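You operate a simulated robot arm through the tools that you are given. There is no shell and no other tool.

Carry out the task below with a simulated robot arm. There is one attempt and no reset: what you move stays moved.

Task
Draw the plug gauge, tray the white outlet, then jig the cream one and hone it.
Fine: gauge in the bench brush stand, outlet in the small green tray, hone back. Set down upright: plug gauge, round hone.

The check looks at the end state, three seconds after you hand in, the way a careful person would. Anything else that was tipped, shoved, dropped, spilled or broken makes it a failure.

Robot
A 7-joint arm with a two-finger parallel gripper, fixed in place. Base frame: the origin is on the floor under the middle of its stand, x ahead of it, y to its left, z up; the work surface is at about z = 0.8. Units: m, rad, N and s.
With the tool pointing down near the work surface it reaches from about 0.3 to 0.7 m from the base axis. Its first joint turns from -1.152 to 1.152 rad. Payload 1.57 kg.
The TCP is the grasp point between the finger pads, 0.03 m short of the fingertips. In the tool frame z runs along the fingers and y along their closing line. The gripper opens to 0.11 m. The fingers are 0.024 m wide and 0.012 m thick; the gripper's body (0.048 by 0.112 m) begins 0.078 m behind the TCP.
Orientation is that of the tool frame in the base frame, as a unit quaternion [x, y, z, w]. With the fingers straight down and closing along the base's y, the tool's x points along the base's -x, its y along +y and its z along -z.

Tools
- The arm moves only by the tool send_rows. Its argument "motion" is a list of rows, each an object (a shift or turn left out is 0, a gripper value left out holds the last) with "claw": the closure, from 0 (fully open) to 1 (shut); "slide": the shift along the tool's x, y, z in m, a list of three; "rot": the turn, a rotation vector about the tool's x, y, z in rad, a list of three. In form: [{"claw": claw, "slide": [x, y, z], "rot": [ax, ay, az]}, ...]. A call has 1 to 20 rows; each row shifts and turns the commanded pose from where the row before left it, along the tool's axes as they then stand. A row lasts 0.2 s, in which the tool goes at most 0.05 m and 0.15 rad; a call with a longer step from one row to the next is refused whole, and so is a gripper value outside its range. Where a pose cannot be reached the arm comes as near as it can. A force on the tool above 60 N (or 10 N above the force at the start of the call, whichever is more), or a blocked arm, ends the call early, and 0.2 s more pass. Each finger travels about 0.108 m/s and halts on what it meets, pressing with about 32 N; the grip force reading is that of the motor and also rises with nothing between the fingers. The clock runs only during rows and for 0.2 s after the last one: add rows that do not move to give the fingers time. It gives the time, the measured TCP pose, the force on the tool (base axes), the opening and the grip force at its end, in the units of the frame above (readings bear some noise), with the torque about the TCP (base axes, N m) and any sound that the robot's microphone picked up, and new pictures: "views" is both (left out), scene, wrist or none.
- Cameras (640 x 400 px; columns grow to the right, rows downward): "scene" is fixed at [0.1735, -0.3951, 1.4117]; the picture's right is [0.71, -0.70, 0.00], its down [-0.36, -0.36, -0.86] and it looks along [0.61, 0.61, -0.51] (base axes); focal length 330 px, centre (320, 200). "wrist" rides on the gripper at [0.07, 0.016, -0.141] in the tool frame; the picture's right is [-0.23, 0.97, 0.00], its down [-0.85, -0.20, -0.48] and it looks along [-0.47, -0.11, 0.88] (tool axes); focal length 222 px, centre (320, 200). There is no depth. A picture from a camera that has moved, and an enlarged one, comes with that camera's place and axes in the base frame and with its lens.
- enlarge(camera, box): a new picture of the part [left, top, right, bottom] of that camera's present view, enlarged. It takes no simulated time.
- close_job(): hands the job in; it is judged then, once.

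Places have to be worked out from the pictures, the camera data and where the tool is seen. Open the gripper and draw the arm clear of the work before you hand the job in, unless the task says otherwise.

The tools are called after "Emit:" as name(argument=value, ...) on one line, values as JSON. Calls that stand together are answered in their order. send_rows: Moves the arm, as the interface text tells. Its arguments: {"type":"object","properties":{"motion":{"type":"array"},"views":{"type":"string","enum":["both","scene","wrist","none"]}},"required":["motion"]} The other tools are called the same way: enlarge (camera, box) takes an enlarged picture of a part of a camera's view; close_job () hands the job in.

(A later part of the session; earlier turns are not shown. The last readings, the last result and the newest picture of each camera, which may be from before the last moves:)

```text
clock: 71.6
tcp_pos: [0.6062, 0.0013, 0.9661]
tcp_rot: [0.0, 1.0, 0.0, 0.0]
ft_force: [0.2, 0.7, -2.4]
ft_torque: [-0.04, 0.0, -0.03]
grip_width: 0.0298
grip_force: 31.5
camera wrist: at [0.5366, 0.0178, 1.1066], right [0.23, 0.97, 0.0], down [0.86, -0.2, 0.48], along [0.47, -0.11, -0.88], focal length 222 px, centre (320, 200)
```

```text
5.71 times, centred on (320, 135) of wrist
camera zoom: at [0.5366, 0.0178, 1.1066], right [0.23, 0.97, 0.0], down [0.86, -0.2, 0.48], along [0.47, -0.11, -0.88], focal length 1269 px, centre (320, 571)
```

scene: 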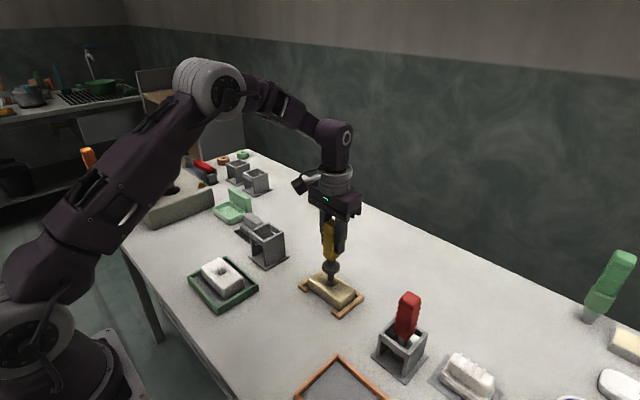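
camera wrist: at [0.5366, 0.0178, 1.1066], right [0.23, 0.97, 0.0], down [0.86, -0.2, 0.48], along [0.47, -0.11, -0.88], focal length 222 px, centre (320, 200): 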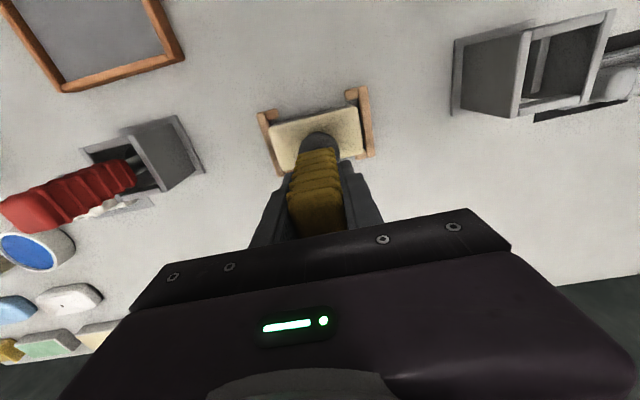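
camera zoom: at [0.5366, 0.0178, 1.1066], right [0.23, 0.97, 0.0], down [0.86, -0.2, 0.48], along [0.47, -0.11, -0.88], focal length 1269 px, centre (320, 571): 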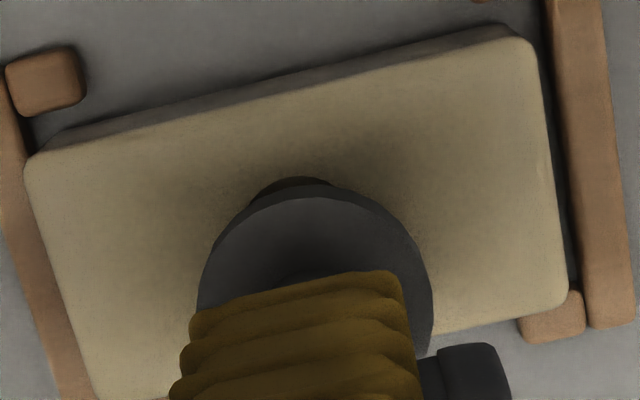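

The tip is still about 8 mm above the block, and the hone has drifted about 2 mm to +x of the bore centre. I'll correct x by -2 mm, lower another 8 mm, and look again.

Emit:
send_rows(motion=[{"slide": [0.002, 0, 0]}, {"slide": [0, 0, 0.004]}, {"slide": [0, 0, 0.003]}, {}, {}])

Emit:
enlarge(camera="scene", box=[310, 245, 346, 295])

Emit:
enlarge(camera="wrist", box=[270, 100, 370, 170])

```text
clock: 72.8
tcp_pos: [0.6042, 0.0009, 0.9604]
tcp_rot: [0.0, 1.0, 0.001, 0.001]
ft_force: [-0.1, 0.2, -1.5]
ft_torque: [0.01, -0.03, 0.01]
grip_width: 0.0299
grip_force: 31.7
camera wrist: at [0.5348, 0.0172, 1.1006], right [0.23, 0.97, 0.0], down [0.85, -0.2, 0.48], along [0.47, -0.11, -0.88], focal length 222 px, centre (320, 200)
```

scene: 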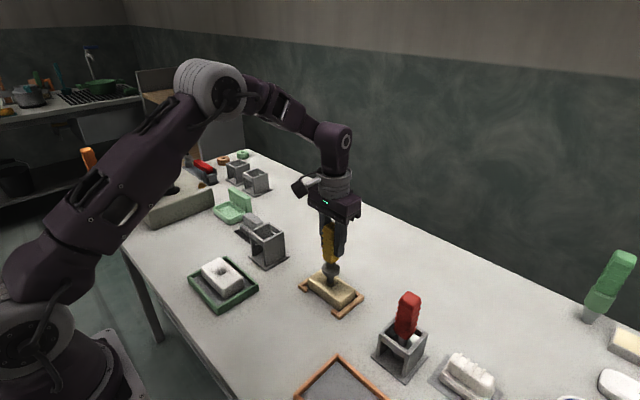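
wrist: 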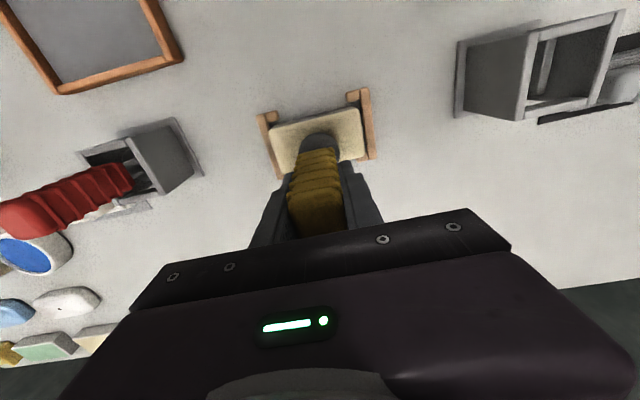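

```text
8.00 times, centred on (328, 270) of scene
camera zoom: at [0.1735, -0.3951, 1.4117], right [0.71, -0.7, 0.0], down [-0.36, -0.36, -0.86], along [0.61, 0.61, -0.51], focal length 2641 px, centre (256, -360)
```

zoom: 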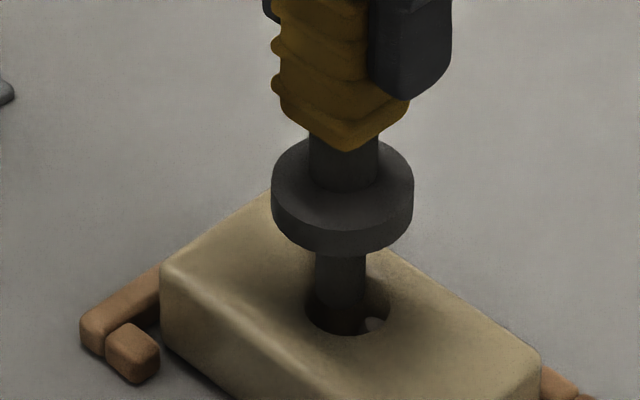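

```text
5.71 times, centred on (320, 135) of wrist
camera zoom: at [0.5348, 0.0172, 1.1006], right [0.23, 0.97, 0.0], down [0.85, -0.2, 0.48], along [0.47, -0.11, -0.88], focal length 1269 px, centre (320, 571)
```

zoom: 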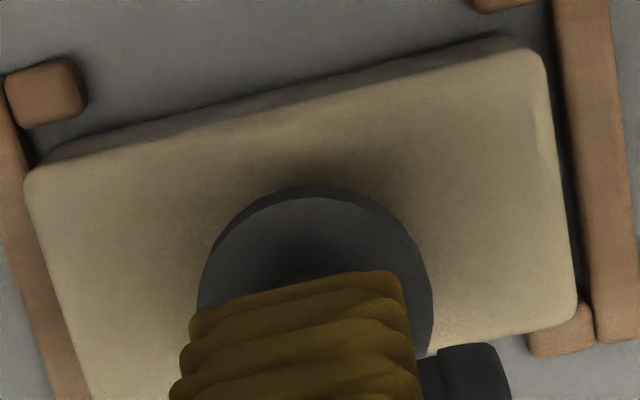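

The tip is right at the bore mouth, offset about (+1.5, +4.5) mm from centre. I'll nudge -1 mm in x and -1.5 mm in y, then ease in.

Emit:
send_rows(motion=[{"slide": [0.001, -0.0015, 0]}, {"slide": [0, 0, 0.002]}, {"slide": [0, 0, 0.002]}, {"slide": [0, 0, 0.002]}, {}])

Emit:
enlarge(camera="scene", box=[310, 245, 346, 295])

```text
clock: 74.0
tcp_pos: [0.6008, -0.0004, 0.9538]
tcp_rot: [0.001, 1.0, 0.0, 0.001]
ft_force: [0.3, 0.0, -0.8]
ft_torque: [0.01, -0.01, -0.01]
grip_width: 0.0298
grip_force: 31.6
camera wrist: at [0.5315, 0.016, 1.0943], right [0.23, 0.97, 0.0], down [0.85, -0.2, 0.48], along [0.47, -0.11, -0.88], focal length 222 px, centre (320, 200)
```

scene: 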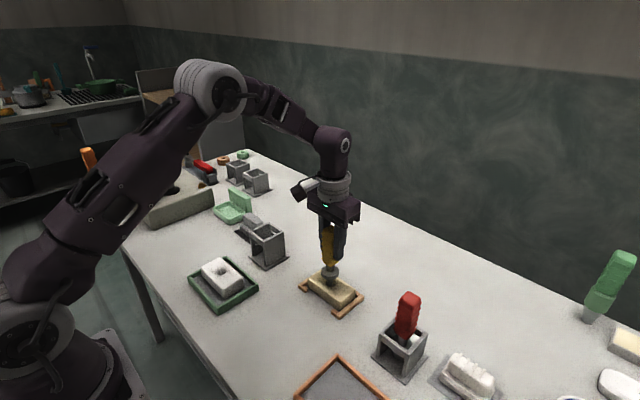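
wrist: 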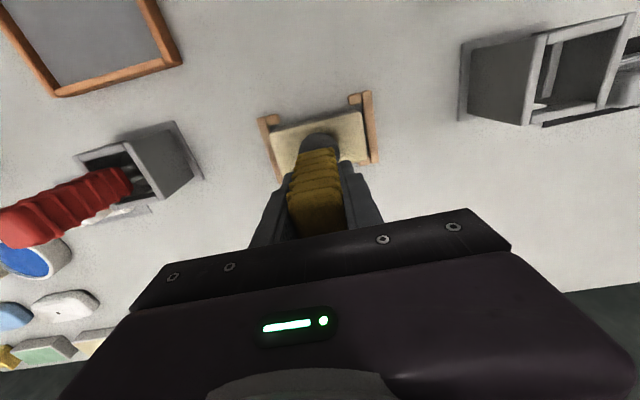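

```text
8.00 times, centred on (328, 270) of scene
camera zoom: at [0.1735, -0.3951, 1.4117], right [0.71, -0.7, 0.0], down [-0.36, -0.36, -0.86], along [0.61, 0.61, -0.51], focal length 2641 px, centre (256, -360)
```

zoom: 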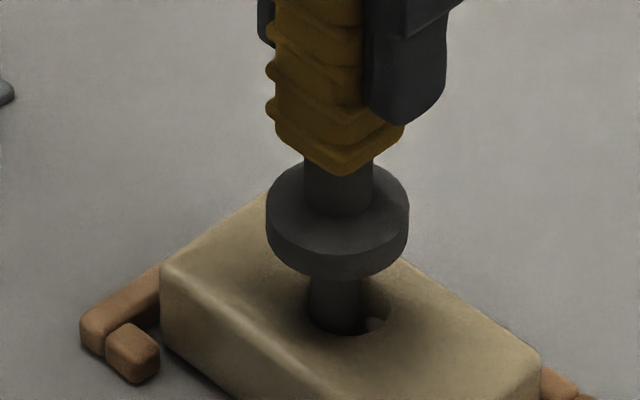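

The rod has entered the bore with no contact force. I'll lower another 10 mm.

Emit:
send_rows(motion=[{"slide": [-0.001, 0, 0.002]}, {"slide": [0, 0, 0.002]}, {"slide": [0, 0, 0.002]}, {"slide": [0, 0, 0.002]}, {"slide": [0, 0, 0.002]}, {}])

Emit:
enlarge(camera="scene", box=[310, 245, 346, 295])

Emit:
enlarge(camera="wrist", box=[270, 100, 370, 170])

```text
clock: 75.4
tcp_pos: [0.6024, -0.0011, 0.9445]
tcp_rot: [0.0, 1.0, 0.0, 0.0]
ft_force: [0.0, 0.9, -1.6]
ft_torque: [0.01, -0.05, 0.0]
grip_width: 0.0296
grip_force: 31.4
camera wrist: at [0.5332, 0.0166, 1.0847], right [0.23, 0.97, 0.0], down [0.85, -0.2, 0.48], along [0.47, -0.11, -0.88], focal length 222 px, centre (320, 200)
```

scene: 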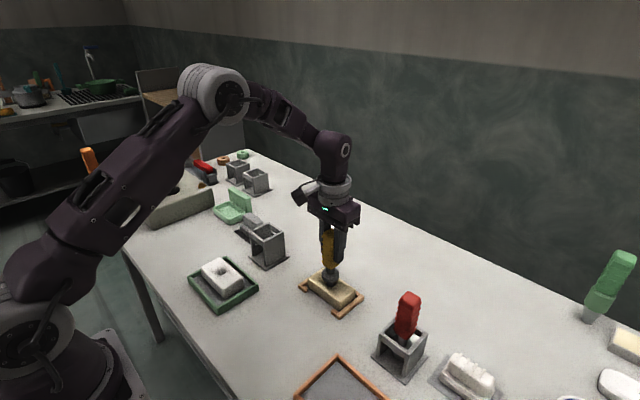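
wrist: 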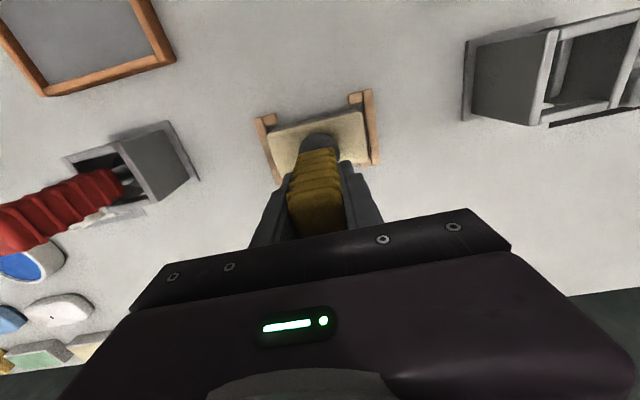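

```text
8.00 times, centred on (328, 270) of scene
camera zoom: at [0.1735, -0.3951, 1.4117], right [0.71, -0.7, 0.0], down [-0.36, -0.36, -0.86], along [0.61, 0.61, -0.51], focal length 2641 px, centre (256, -360)
```

zoom: 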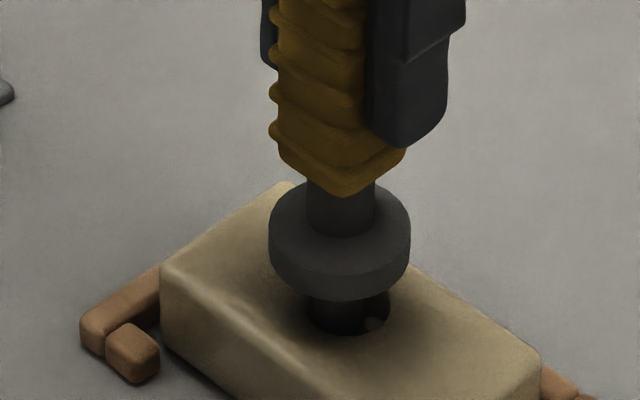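

```text
5.71 times, centred on (320, 135) of wrist
camera zoom: at [0.5332, 0.0166, 1.0847], right [0.23, 0.97, 0.0], down [0.85, -0.2, 0.48], along [0.47, -0.11, -0.88], focal length 1269 px, centre (320, 571)
```

zoom: 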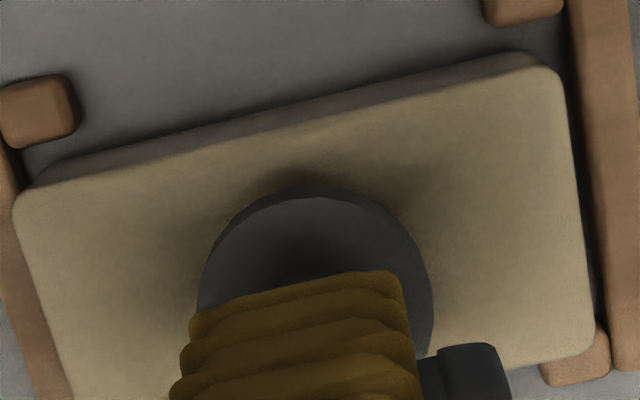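

The rod is inside the bore. Now I'll hone by easing toward the burr on the -y wall in small steps, watching the side force.

Emit:
send_rows(motion=[{"slide": [0, -0.001, 0]}, {"slide": [0, -0.001, 0]}, {}], views="none")

```text
clock: 76.2
tcp_pos: [0.6026, -0.0025, 0.9449]
tcp_rot: [0.0, 1.0, 0.0, 0.0]
ft_force: [0.1, -0.4, -2.0]
ft_torque: [0.0, -0.02, -0.01]
grip_width: 0.0297
grip_force: 32.3
```

Emit:
send_rows(motion=[{"slide": [0, -0.001, 0]}, {"slide": [0, -0.001, 0]}, {}])

Emit:
enlarge(camera="scene", box=[310, 245, 346, 295])

```text
clock: 77.0
tcp_pos: [0.6024, -0.0049, 0.9436]
tcp_rot: [0.001, 1.0, -0.001, 0.0]
ft_force: [-0.5, 2.6, -0.6]
ft_torque: [0.29, -0.03, -0.05]
grip_width: 0.0295
grip_force: 32.0
camera wrist: at [0.5327, 0.012, 1.0852], right [0.23, 0.97, 0.0], down [0.85, -0.2, 0.48], along [0.47, -0.11, -0.88], focal length 222 px, centre (320, 200)
```

scene: 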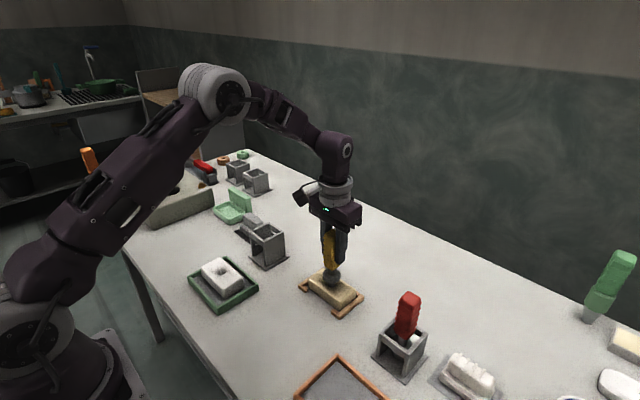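
wrist: 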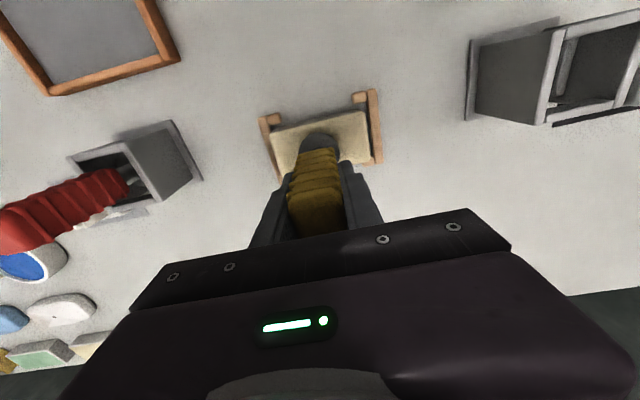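

```text
8.00 times, centred on (328, 270) of scene
camera zoom: at [0.1735, -0.395, 1.4117], right [0.71, -0.7, 0.0], down [-0.36, -0.36, -0.86], along [0.61, 0.61, -0.51], focal length 2641 px, centre (256, -360)
```

zoom: 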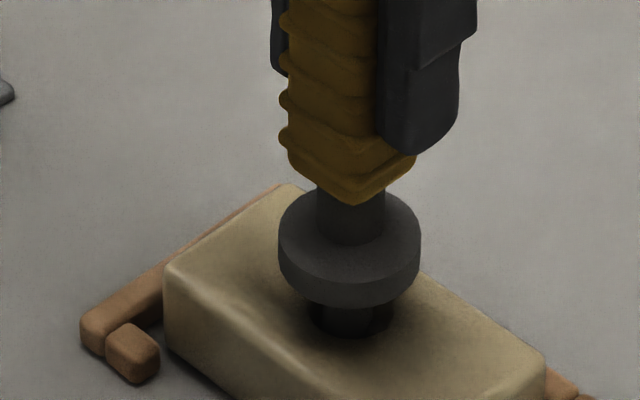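

The side force reads 2.6 N, so the rod is touching the burr, and the block has slid about 1 mm in the jig. I'll do a set of gentle vertical strokes with the rod held against that wall and listen for sound.

Emit:
send_rows(motion=[{"slide": [0, 0, 0.003]}, {"slide": [0, 0, 0.003]}, {"slide": [0, 0, 0.003]}, {"slide": [0, 0, -0.003]}, {"slide": [0, 0, -0.003]}, {"slide": [0, 0, -0.003]}, {"slide": [0, 0, 0.003]}, {"slide": [0, 0, 0.003]}, {"slide": [0, 0, 0.003]}, {"slide": [0, 0, -0.003]}, {"slide": [0, 0, -0.003]}, {"slide": [0, 0, -0.003]}, {}])

Emit:
enlarge(camera="scene", box=[310, 245, 346, 295])

```text
clock: 79.8
tcp_pos: [0.6021, -0.0034, 0.9441]
tcp_rot: [0.001, 1.0, 0.0, -0.001]
ft_force: [0.0, 0.0, -1.2]
ft_torque: [0.01, -0.02, 0.0]
grip_width: 0.0295
grip_force: 31.9
camera wrist: at [0.5326, 0.0129, 1.0851], right [0.23, 0.97, 0.0], down [0.85, -0.2, 0.48], along [0.47, -0.11, -0.88], focal length 222 px, centre (320, 200)
```

scene: 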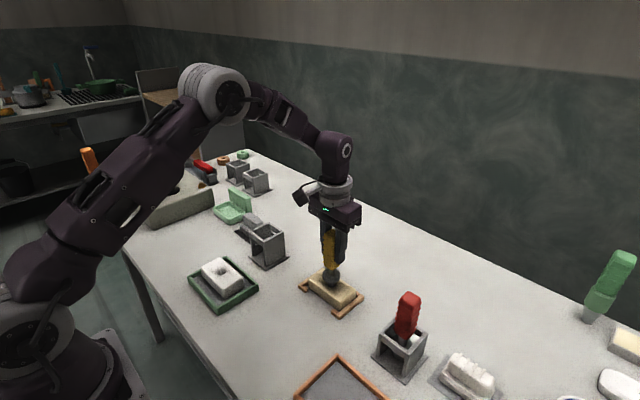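
wrist: 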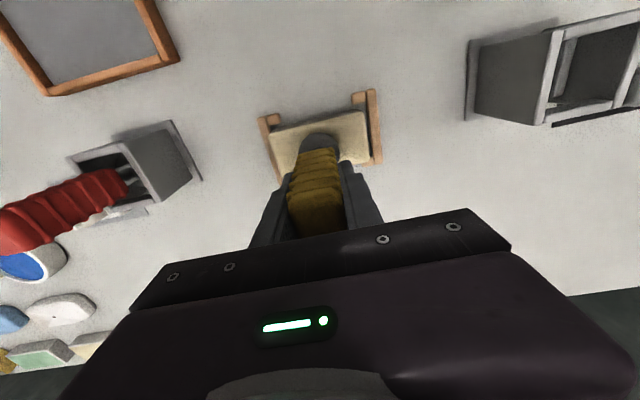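

```text
8.00 times, centred on (328, 270) of scene
camera zoom: at [0.1735, -0.3951, 1.4117], right [0.71, -0.7, 0.0], down [-0.36, -0.36, -0.86], along [0.61, 0.61, -0.51], focal length 2641 px, centre (256, -360)
```

zoom: 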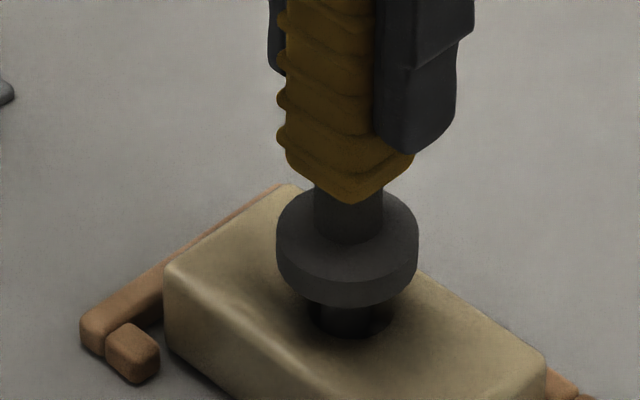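

The side force dropped to zero after the strokes, and the grey burr spot no longer shows beside the rod. I'll zoom in tighter to check.

Emit:
enlarge(camera="scene", box=[320, 270, 344, 294])

Emit:
send_rows(motion=[{"slide": [0, 0.0015, 0]}, {"slide": [0, 0.0015, 0]}, {}], views="none")

Emit:
enlarge(camera="scene", box=[320, 270, 344, 294])

```text
16.00 times, centred on (332, 282) of scene
camera zoom: at [0.1735, -0.3951, 1.4117], right [0.71, -0.7, 0.0], down [-0.36, -0.36, -0.86], along [0.61, 0.61, -0.51], focal length 5281 px, centre (128, -1112)
```

zoom: 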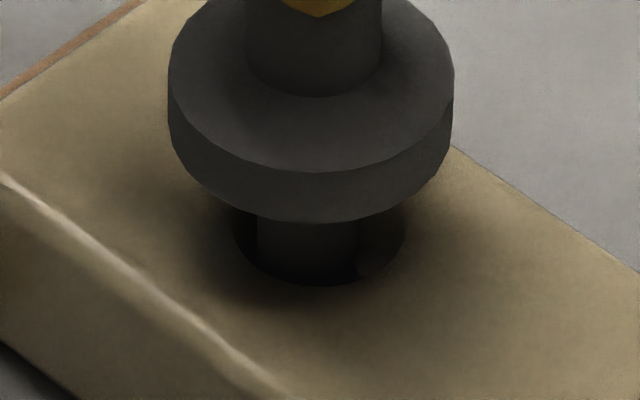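

```text
clock: 80.6
tcp_pos: [0.6028, -0.0013, 0.9431]
tcp_rot: [0.0, 1.0, 0.0, 0.0]
ft_force: [0.4, -0.4, -0.8]
ft_torque: [-0.01, 0.0, -0.03]
grip_width: 0.0298
grip_force: 31.8
```

```text
16.00 times, centred on (332, 282) of scene
camera zoom: at [0.1735, -0.3951, 1.4117], right [0.71, -0.7, 0.0], down [-0.36, -0.36, -0.86], along [0.61, 0.61, -0.51], focal length 5281 px, centre (128, -1112)
```

zoom: 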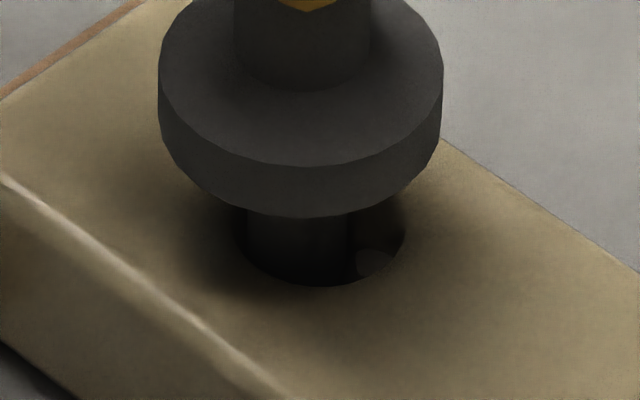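

The burr is still there on the -y wall; it was only in shadow. The block slid instead of resisting, so I'll push gently in -y until the jig bar backs it up and then stroke under light load.

Emit:
send_rows(motion=[{"slide": [0, -0.001, 0]}, {"slide": [0, -0.001, 0]}, {"slide": [0, -0.001, 0]}, {"slide": [0, -0.001, 0]}, {"slide": [0, -0.001, 0]}, {}], views="none")

Emit:
enlarge(camera="scene", box=[295, 250, 370, 320])

```text
clock: 82.0
tcp_pos: [0.603, -0.0058, 0.9432]
tcp_rot: [-0.001, 1.0, 0.0, 0.0]
ft_force: [-0.1, 5.1, -1.2]
ft_torque: [0.59, -0.1, -0.01]
grip_width: 0.0297
grip_force: 31.6
```

```text
5.71 times, centred on (332, 285) of scene
camera zoom: at [0.1736, -0.395, 1.4118], right [0.71, -0.7, 0.0], down [-0.36, -0.36, -0.86], along [0.61, 0.61, -0.51], focal length 1886 px, centre (249, -286)
```

zoom: 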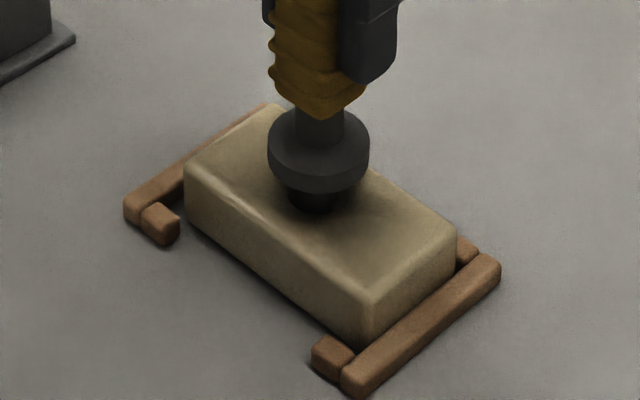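

The side load is about 5 N against the burr. I'll do strokes here with tiny -y feed per stroke to keep contact.

Emit:
send_rows(motion=[{"slide": [0, -0.0003, 0.004]}, {"slide": [0, -0.0003, 0.004]}, {"slide": [0, -0.0003, -0.004]}, {"slide": [0, -0.0003, -0.004]}, {"slide": [0, -0.0003, 0.004]}, {"slide": [0, -0.0003, 0.004]}, {"slide": [0, -0.0003, -0.004]}, {"slide": [0, -0.0003, -0.004]}, {"slide": [0, -0.0003, 0.004]}, {"slide": [0, -0.0003, 0.004]}, {"slide": [0, -0.0003, -0.004]}, {"slide": [0, -0.0003, -0.004]}, {}])

Emit:
enlarge(camera="scene", box=[295, 250, 370, 320])

Emit:
enlarge(camera="scene", box=[320, 270, 344, 294])

```text
clock: 84.8
tcp_pos: [0.6034, -0.0111, 0.9452]
tcp_rot: [0.001, 1.0, 0.0, 0.001]
ft_force: [1.9, 13.9, 1.5]
ft_torque: [1.56, -0.16, -0.05]
grip_width: 0.0301
grip_force: 32.4
camera wrist: at [0.5343, 0.0062, 1.0859], right [0.23, 0.97, 0.0], down [0.85, -0.2, 0.48], along [0.47, -0.11, -0.88], focal length 222 px, centre (320, 200)
```

scene: 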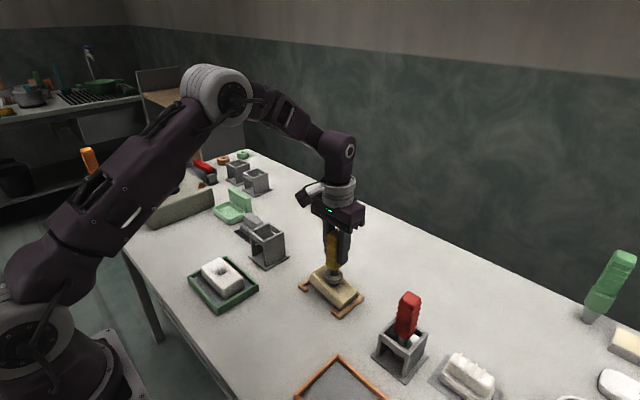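
wrist: 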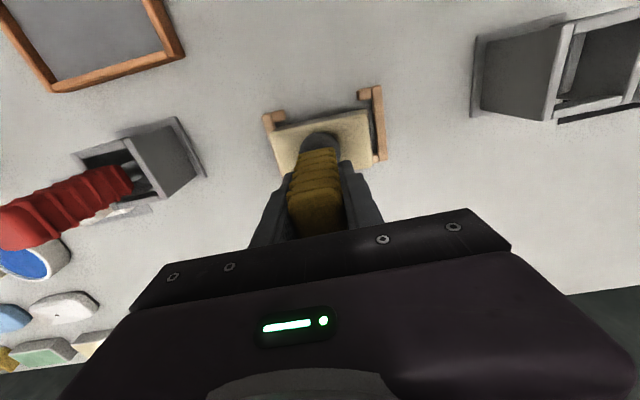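

```text
5.71 times, centred on (332, 285) of scene
camera zoom: at [0.1735, -0.3948, 1.4118], right [0.71, -0.7, 0.0], down [-0.36, -0.36, -0.86], along [0.61, 0.61, -0.51], focal length 1886 px, centre (249, -286)
```

zoom: 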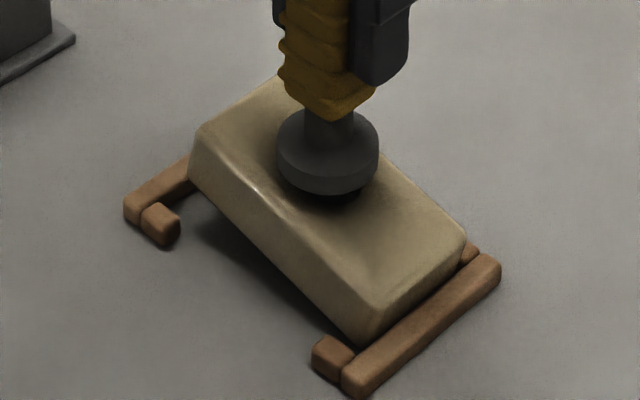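

```text
16.00 times, centred on (332, 282) of scene
camera zoom: at [0.1735, -0.3948, 1.4118], right [0.71, -0.7, 0.0], down [-0.36, -0.36, -0.86], along [0.61, 0.61, -0.51], focal length 5281 px, centre (128, -1112)
```

zoom: 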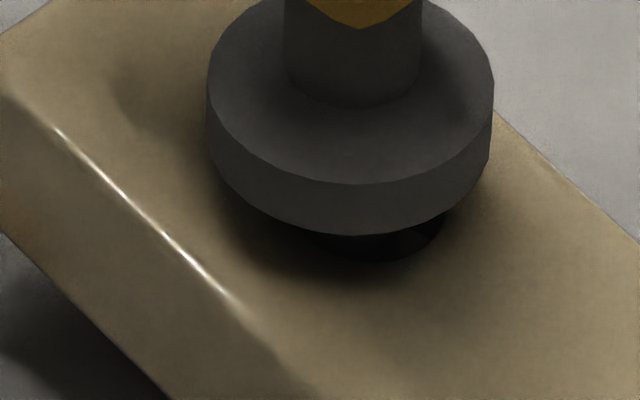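

The upstroke under that load has tilted the block, raising its +y end. I'll bring the rod back down to lower the block gently, then release the side load.

Emit:
send_rows(motion=[{"slide": [0, 0.0003, 0.002]}, {"slide": [0, 0.0003, 0.002]}, {"slide": [0, 0.0003, 0.002]}, {"slide": [0, 0.0003, 0.002]}, {}])

Emit:
enlarge(camera="scene", box=[295, 250, 370, 320])

```text
clock: 86.0
tcp_pos: [0.6034, -0.0074, 0.9359]
tcp_rot: [0.0, 1.0, 0.001, 0.0]
ft_force: [6.2, 21.6, 0.5]
ft_torque: [2.32, -0.72, -0.04]
grip_width: 0.0303
grip_force: 32.3
camera wrist: at [0.5335, 0.0088, 1.0772], right [0.23, 0.97, 0.0], down [0.85, -0.2, 0.48], along [0.47, -0.11, -0.88], focal length 222 px, centre (320, 200)
```

scene: 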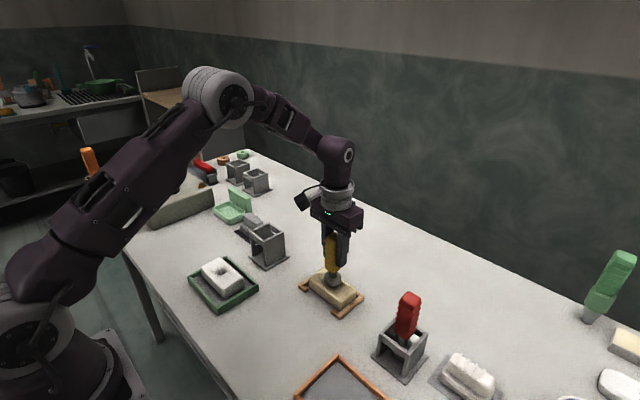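
wrist: 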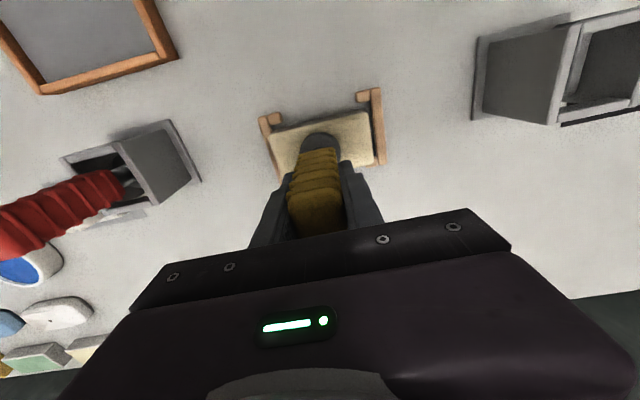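

```text
5.71 times, centred on (332, 285) of scene
camera zoom: at [0.1737, -0.3946, 1.4119], right [0.71, -0.7, 0.0], down [-0.36, -0.36, -0.86], along [0.6, 0.61, -0.51], focal length 1886 px, centre (249, -286)
```

zoom: 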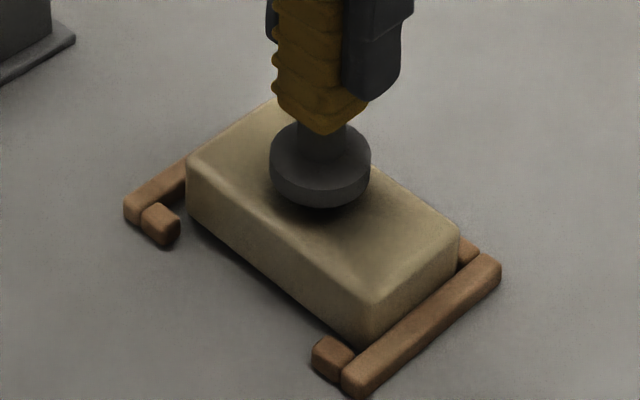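

The block is nearly flat again. I'll release the side load by moving +y.

Emit:
send_rows(motion=[{"slide": [0, 0.001, 0]}, {"slide": [0, 0.001, 0]}, {"slide": [0, 0.001, 0]}, {}])

Emit:
enlarge(camera="scene", box=[295, 250, 370, 320])

Emit:
enlarge(camera="scene", box=[320, 270, 344, 294])

```text
clock: 87.0
tcp_pos: [0.6038, -0.0068, 0.936]
tcp_rot: [0.001, 1.0, -0.001, -0.001]
ft_force: [0.9, 6.0, -4.6]
ft_torque: [0.68, -0.02, -0.02]
grip_width: 0.0299
grip_force: 32.1
camera wrist: at [0.5339, 0.0109, 1.0769], right [0.23, 0.97, 0.0], down [0.86, -0.2, 0.48], along [0.46, -0.11, -0.88], focal length 222 px, centre (320, 200)
```

scene: 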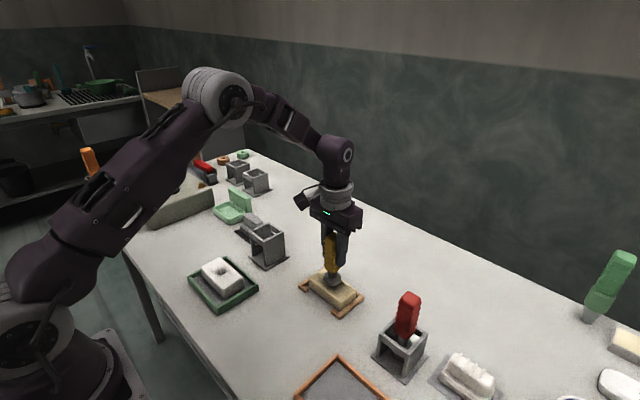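
wrist: 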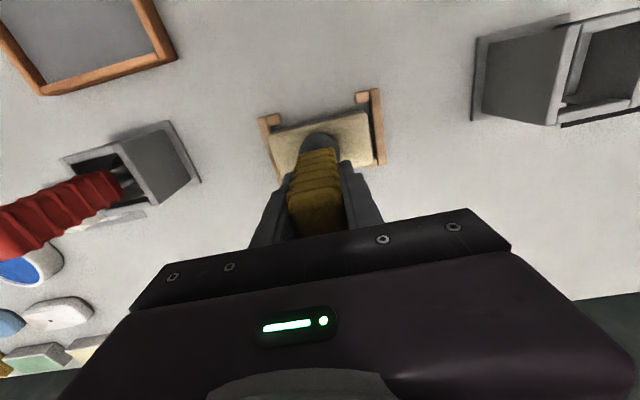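

```text
5.71 times, centred on (332, 285) of scene
camera zoom: at [0.1736, -0.395, 1.4118], right [0.71, -0.7, 0.0], down [-0.36, -0.36, -0.86], along [0.61, 0.61, -0.51], focal length 1886 px, centre (249, -286)
```

zoom: 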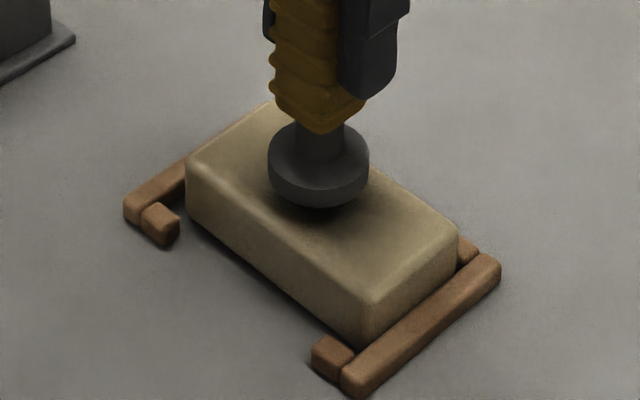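

```text
16.00 times, centred on (332, 282) of scene
camera zoom: at [0.1736, -0.395, 1.4118], right [0.71, -0.7, 0.0], down [-0.36, -0.36, -0.86], along [0.61, 0.61, -0.51], focal length 5281 px, centre (128, -1112)
```

zoom: 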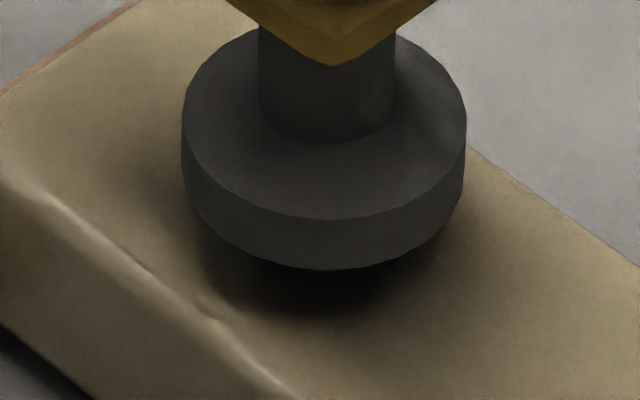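

The side load is down to 6 N and the jig hasn't moved. I'll release fully, lift the rod out, and inspect the burr.

Emit:
send_rows(motion=[{"slide": [0, 0.0012, 0]}, {"slide": [0, 0.0012, 0]}, {"slide": [0, 0, -0.002]}, {"slide": [0, 0, -0.004]}, {"slide": [0, 0, -0.006]}, {"slide": [0, 0, -0.01]}, {"slide": [0, 0, -0.015]}, {"slide": [0, 0, -0.02]}, {}])

Emit:
enlarge(camera="scene", box=[295, 250, 370, 320])

Emit:
enlarge(camera="scene", box=[320, 270, 344, 294])

```text
clock: 89.0
tcp_pos: [0.6033, -0.003, 0.9958]
tcp_rot: [0.0, 1.0, 0.0, 0.0]
ft_force: [0.1, 0.4, -1.3]
ft_torque: [-0.04, 0.01, 0.01]
grip_width: 0.0297
grip_force: 31.6
camera wrist: at [0.5328, 0.0141, 1.1357], right [0.23, 0.97, 0.0], down [0.86, -0.2, 0.48], along [0.47, -0.11, -0.88], focal length 222 px, centre (320, 200)
```

scene: 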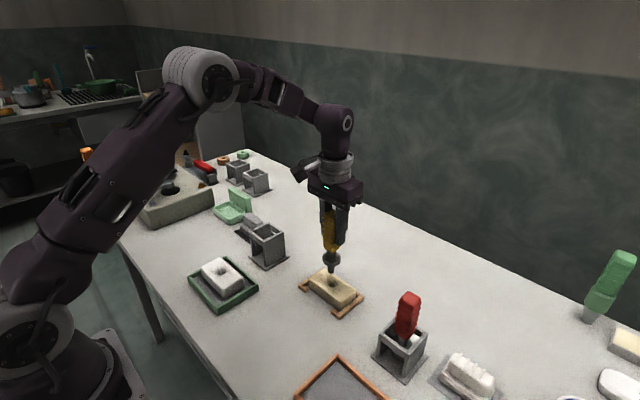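
wrist: 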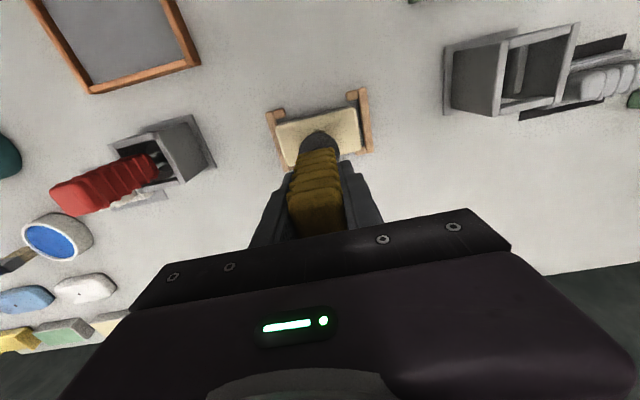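

```text
5.71 times, centred on (332, 285) of scene
camera zoom: at [0.1735, -0.3951, 1.4117], right [0.71, -0.7, 0.0], down [-0.36, -0.36, -0.86], along [0.61, 0.61, -0.51], focal length 1886 px, centre (249, -286)
```

zoom: 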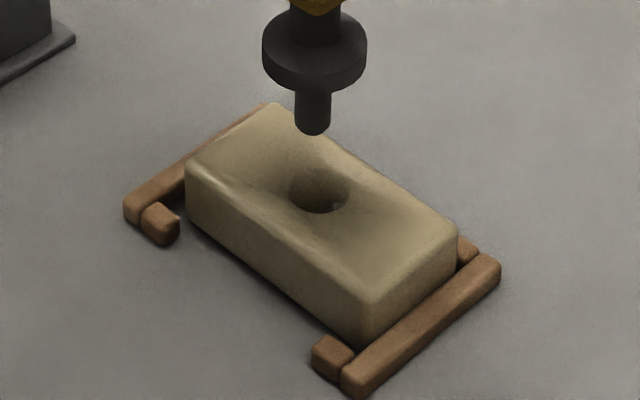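

```text
16.00 times, centred on (332, 282) of scene
camera zoom: at [0.1735, -0.3951, 1.4117], right [0.71, -0.7, 0.0], down [-0.36, -0.36, -0.86], along [0.61, 0.61, -0.51], focal length 5281 px, centre (128, -1112)
```

zoom: 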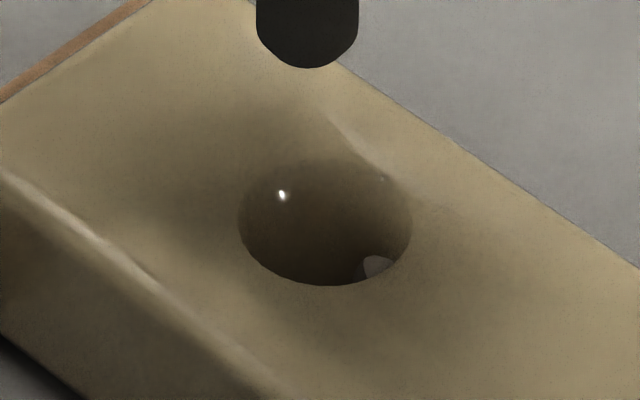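

The burr looks like a small stub on the bore's -y wall and is still present. I'll shift the hone aside to +x so the wrist camera can look straight down into the bore.

Emit:
send_rows(motion=[{"slide": [-0.03, 0, 0]}, {"slide": [-0.03, 0, 0]}, {}, {}])

Emit:
enlarge(camera="wrist", box=[290, 40, 350, 90])

Emit:
enlarge(camera="scene", box=[322, 270, 346, 290])

```text
clock: 90.0
tcp_pos: [0.663, -0.0044, 0.9937]
tcp_rot: [0.001, 1.0, 0.0, 0.0]
ft_force: [0.2, -0.1, -1.8]
ft_torque: [0.01, -0.04, 0.04]
grip_width: 0.0297
grip_force: 31.9
camera wrist: at [0.5934, 0.0134, 1.135], right [0.23, 0.97, 0.0], down [0.86, -0.2, 0.48], along [0.47, -0.11, -0.88], focal length 222 px, centre (320, 200)
```

scene: 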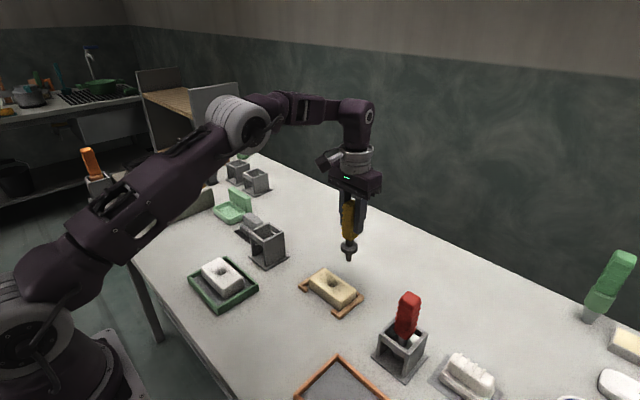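
wrist: 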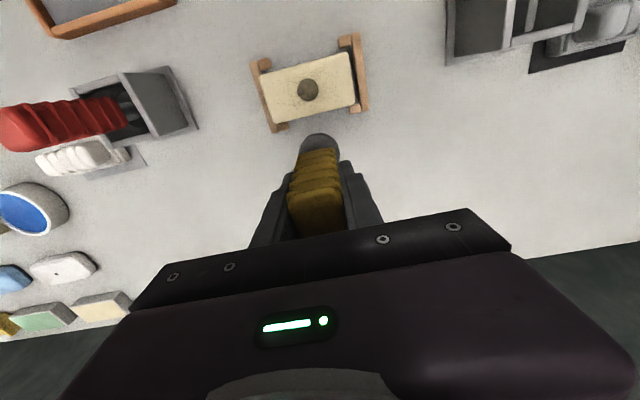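

```text
8.00 times, centred on (320, 65) of wrist
camera zoom: at [0.5934, 0.0134, 1.135], right [0.23, 0.97, 0.0], down [0.86, -0.2, 0.48], along [0.47, -0.11, -0.88], focal length 1777 px, centre (320, 1280)
```

zoom: 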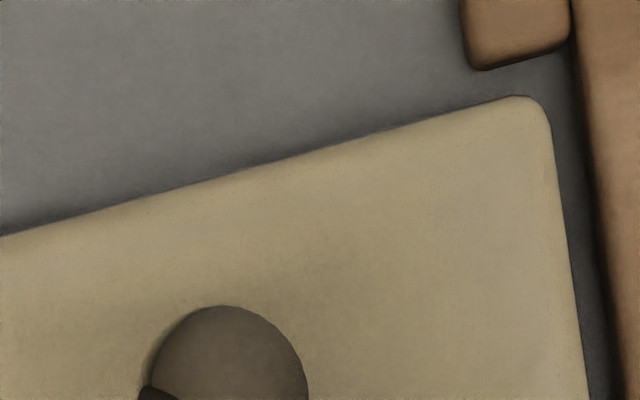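

```text
16.00 times, centred on (334, 280) of scene
camera zoom: at [0.1735, -0.3951, 1.4117], right [0.71, -0.7, 0.0], down [-0.36, -0.36, -0.86], along [0.61, 0.61, -0.51], focal length 5281 px, centre (96, -1080)
```

zoom: 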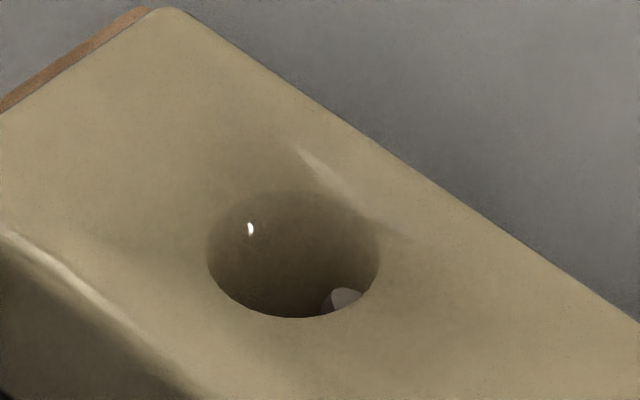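

Emit:
enlarge(camera="wrist", box=[292, 74, 324, 106])

Emit:
enlarge(camera="wrist", box=[240, 20, 400, 140])

Emit:
enlarge(camera="scene", box=[327, 272, 341, 286])

```text
12.50 times, centred on (308, 90) of wrist
camera zoom: at [0.5934, 0.0134, 1.135], right [0.23, 0.97, 0.0], down [0.86, -0.2, 0.48], along [0.47, -0.11, -0.88], focal length 2776 px, centre (470, 1575)
```

zoom: 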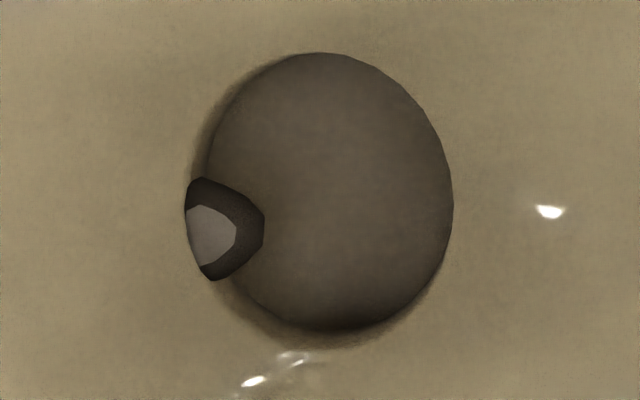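

```text
3.33 times, centred on (320, 80) of wrist
camera zoom: at [0.5934, 0.0134, 1.135], right [0.23, 0.97, 0.0], down [0.86, -0.2, 0.48], along [0.47, -0.11, -0.88], focal length 740 px, centre (320, 600)
```

zoom: 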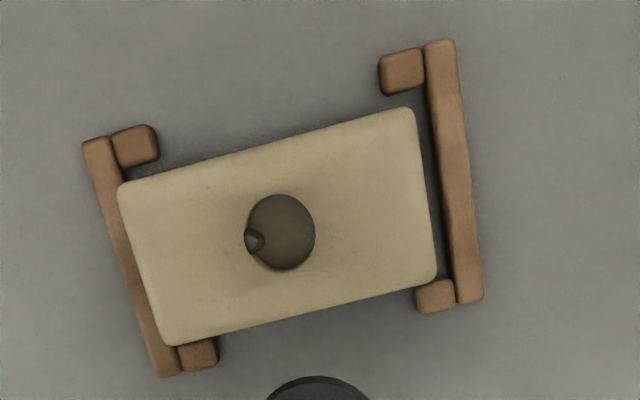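

```text
16.00 times, centred on (334, 279) of scene
camera zoom: at [0.1735, -0.3951, 1.4117], right [0.71, -0.7, 0.0], down [-0.36, -0.36, -0.86], along [0.61, 0.61, -0.51], focal length 5281 px, centre (96, -1064)
```

zoom: 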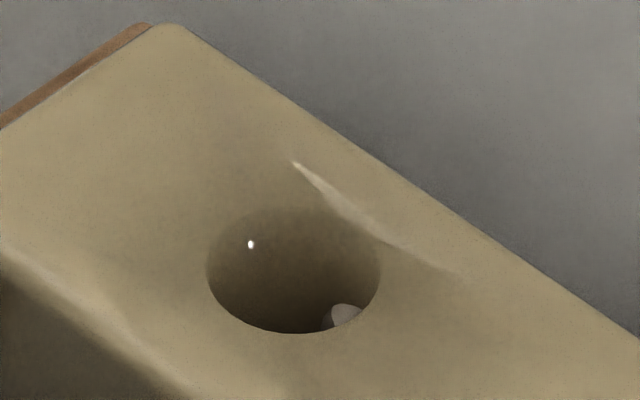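

Looking straight down, the burr is a small cone at the rim on the -y wall. It reaches about 6.5 mm into the bore, perhaps a bit less than before. I'll return the rod into the bore for a longer session with a light, controlled side load.

Emit:
send_rows(motion=[{"slide": [0.03, 0.001, 0]}, {"slide": [0.03, 0.0005, 0]}, {}, {"slide": [0, 0, 0.01]}, {"slide": [0, 0, 0.01]}, {"slide": [0, 0, 0.008]}, {}])

Emit:
enlarge(camera="scene", box=[310, 245, 346, 295])

Emit:
enlarge(camera="wrist", box=[270, 100, 370, 170])

```text
clock: 91.6
tcp_pos: [0.6022, -0.0014, 0.965]
tcp_rot: [0.0, 1.0, 0.001, 0.0]
ft_force: [-0.3, -0.3, -1.2]
ft_torque: [-0.02, 0.01, -0.01]
grip_width: 0.0299
grip_force: 32.0
camera wrist: at [0.5324, 0.0148, 1.1059], right [0.23, 0.97, 0.0], down [0.85, -0.2, 0.48], along [0.47, -0.11, -0.88], focal length 222 px, centre (320, 200)
```

scene: 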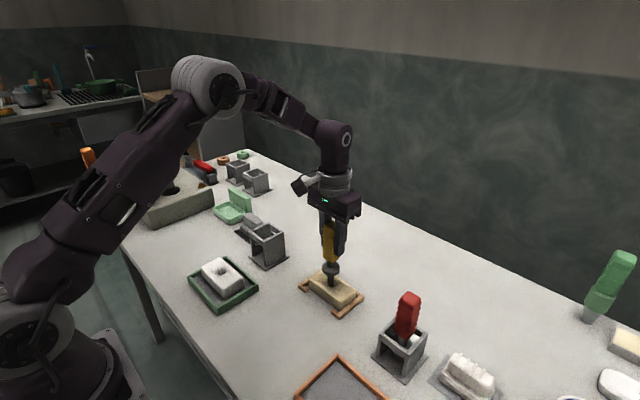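
wrist: 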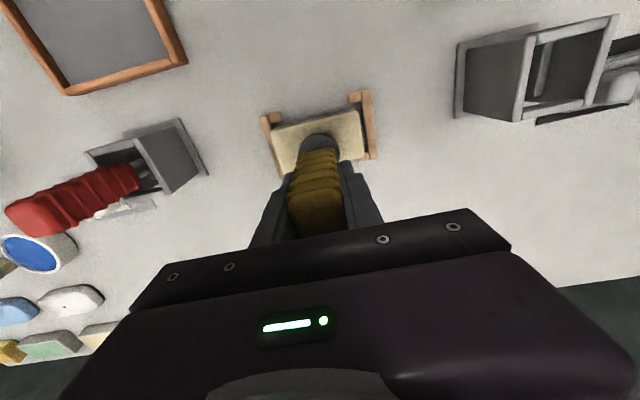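

```text
8.00 times, centred on (328, 270) of scene
camera zoom: at [0.1735, -0.3951, 1.4117], right [0.71, -0.7, 0.0], down [-0.36, -0.36, -0.86], along [0.61, 0.61, -0.51], focal length 2641 px, centre (256, -360)
```

zoom: 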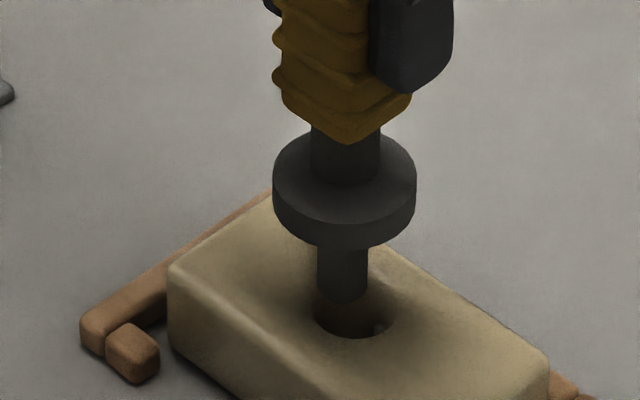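

```text
5.71 times, centred on (320, 135) of wrist
camera zoom: at [0.5324, 0.0148, 1.1059], right [0.23, 0.97, 0.0], down [0.85, -0.2, 0.48], along [0.47, -0.11, -0.88], focal length 1269 px, centre (320, 571)
```

zoom: 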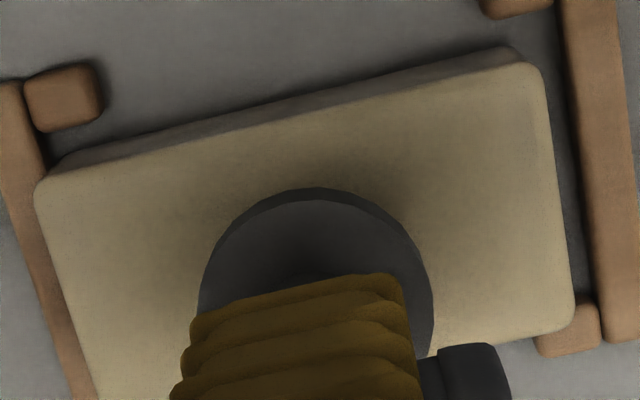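

The rod is a bit too far to the +y side of the bore. I'll shift -2 mm in y and +0.7 mm in x, then go in.

Emit:
send_rows(motion=[{"slide": [-0.0007, -0.002, 0]}, {}, {"slide": [0, 0, 0.004]}, {"slide": [0, 0, 0.004]}, {"slide": [0, 0, 0.004]}, {"slide": [0, 0, 0.004]}, {"slide": [0, 0, 0.004]}, {"slide": [0, 0, 0.004]}, {}])

Emit:
enlarge(camera="scene", box=[310, 245, 346, 295])

```text
clock: 93.6
tcp_pos: [0.6025, -0.0031, 0.941]
tcp_rot: [0.001, 1.0, 0.0, 0.0]
ft_force: [-0.3, 0.0, -1.9]
ft_torque: [-0.02, 0.01, 0.0]
grip_width: 0.0295
grip_force: 31.7
camera wrist: at [0.5333, 0.0136, 1.0814], right [0.23, 0.97, 0.0], down [0.85, -0.2, 0.48], along [0.47, -0.11, -0.88], focal length 222 px, centre (320, 200)
```

scene: 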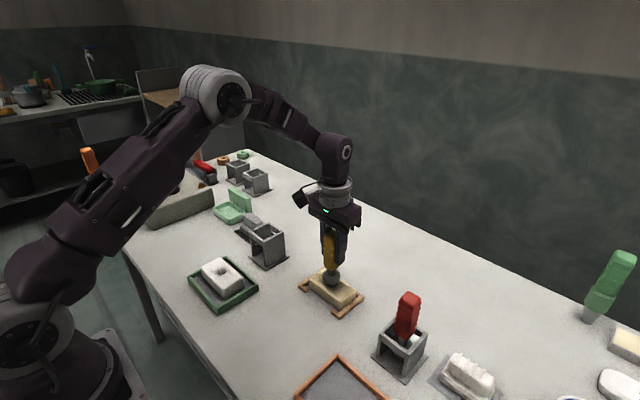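
wrist: 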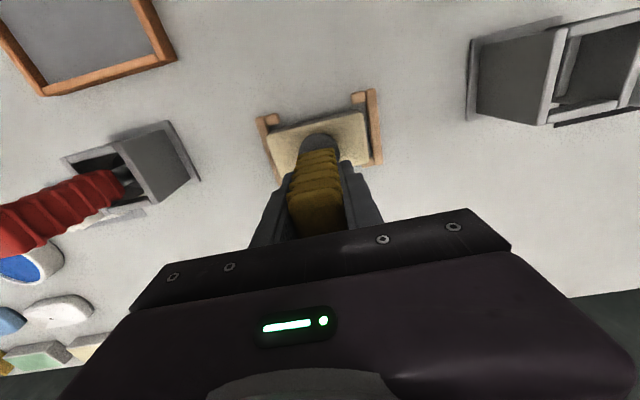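

```text
8.00 times, centred on (328, 270) of scene
camera zoom: at [0.1735, -0.3951, 1.4117], right [0.71, -0.7, 0.0], down [-0.36, -0.36, -0.86], along [0.61, 0.61, -0.51], focal length 2641 px, centre (256, -360)
```

zoom: 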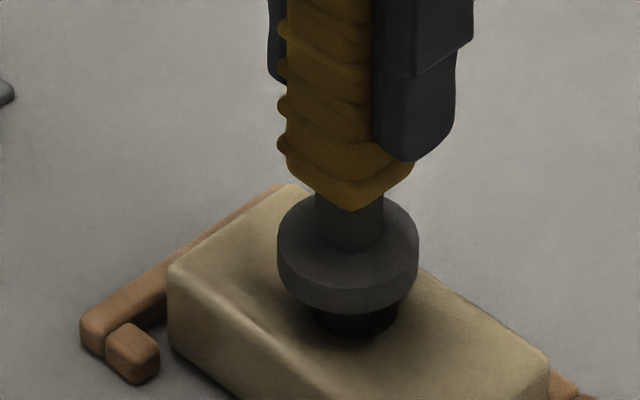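

The rod is in the bore with no load. I'll approach the burr again in small -y steps.

Emit:
send_rows(motion=[{"slide": [0, -0.0007, 0]}, {"slide": [0, -0.0007, 0]}, {}], views="none")

```text
clock: 94.4
tcp_pos: [0.6035, -0.0049, 0.9396]
tcp_rot: [0.001, 1.0, 0.0, 0.0]
ft_force: [-0.5, -1.1, -0.6]
ft_torque: [-0.02, 0.0, -0.01]
grip_width: 0.0295
grip_force: 31.7
```

Emit:
send_rows(motion=[{"slide": [0, -0.0007, 0]}, {"slide": [0, -0.0007, 0]}, {}], views="none")

```text
clock: 95.2
tcp_pos: [0.6034, -0.0067, 0.9388]
tcp_rot: [0.0, 1.0, 0.001, 0.0]
ft_force: [0.4, 7.2, -0.7]
ft_torque: [0.82, -0.05, -0.03]
grip_width: 0.0294
grip_force: 31.7
```

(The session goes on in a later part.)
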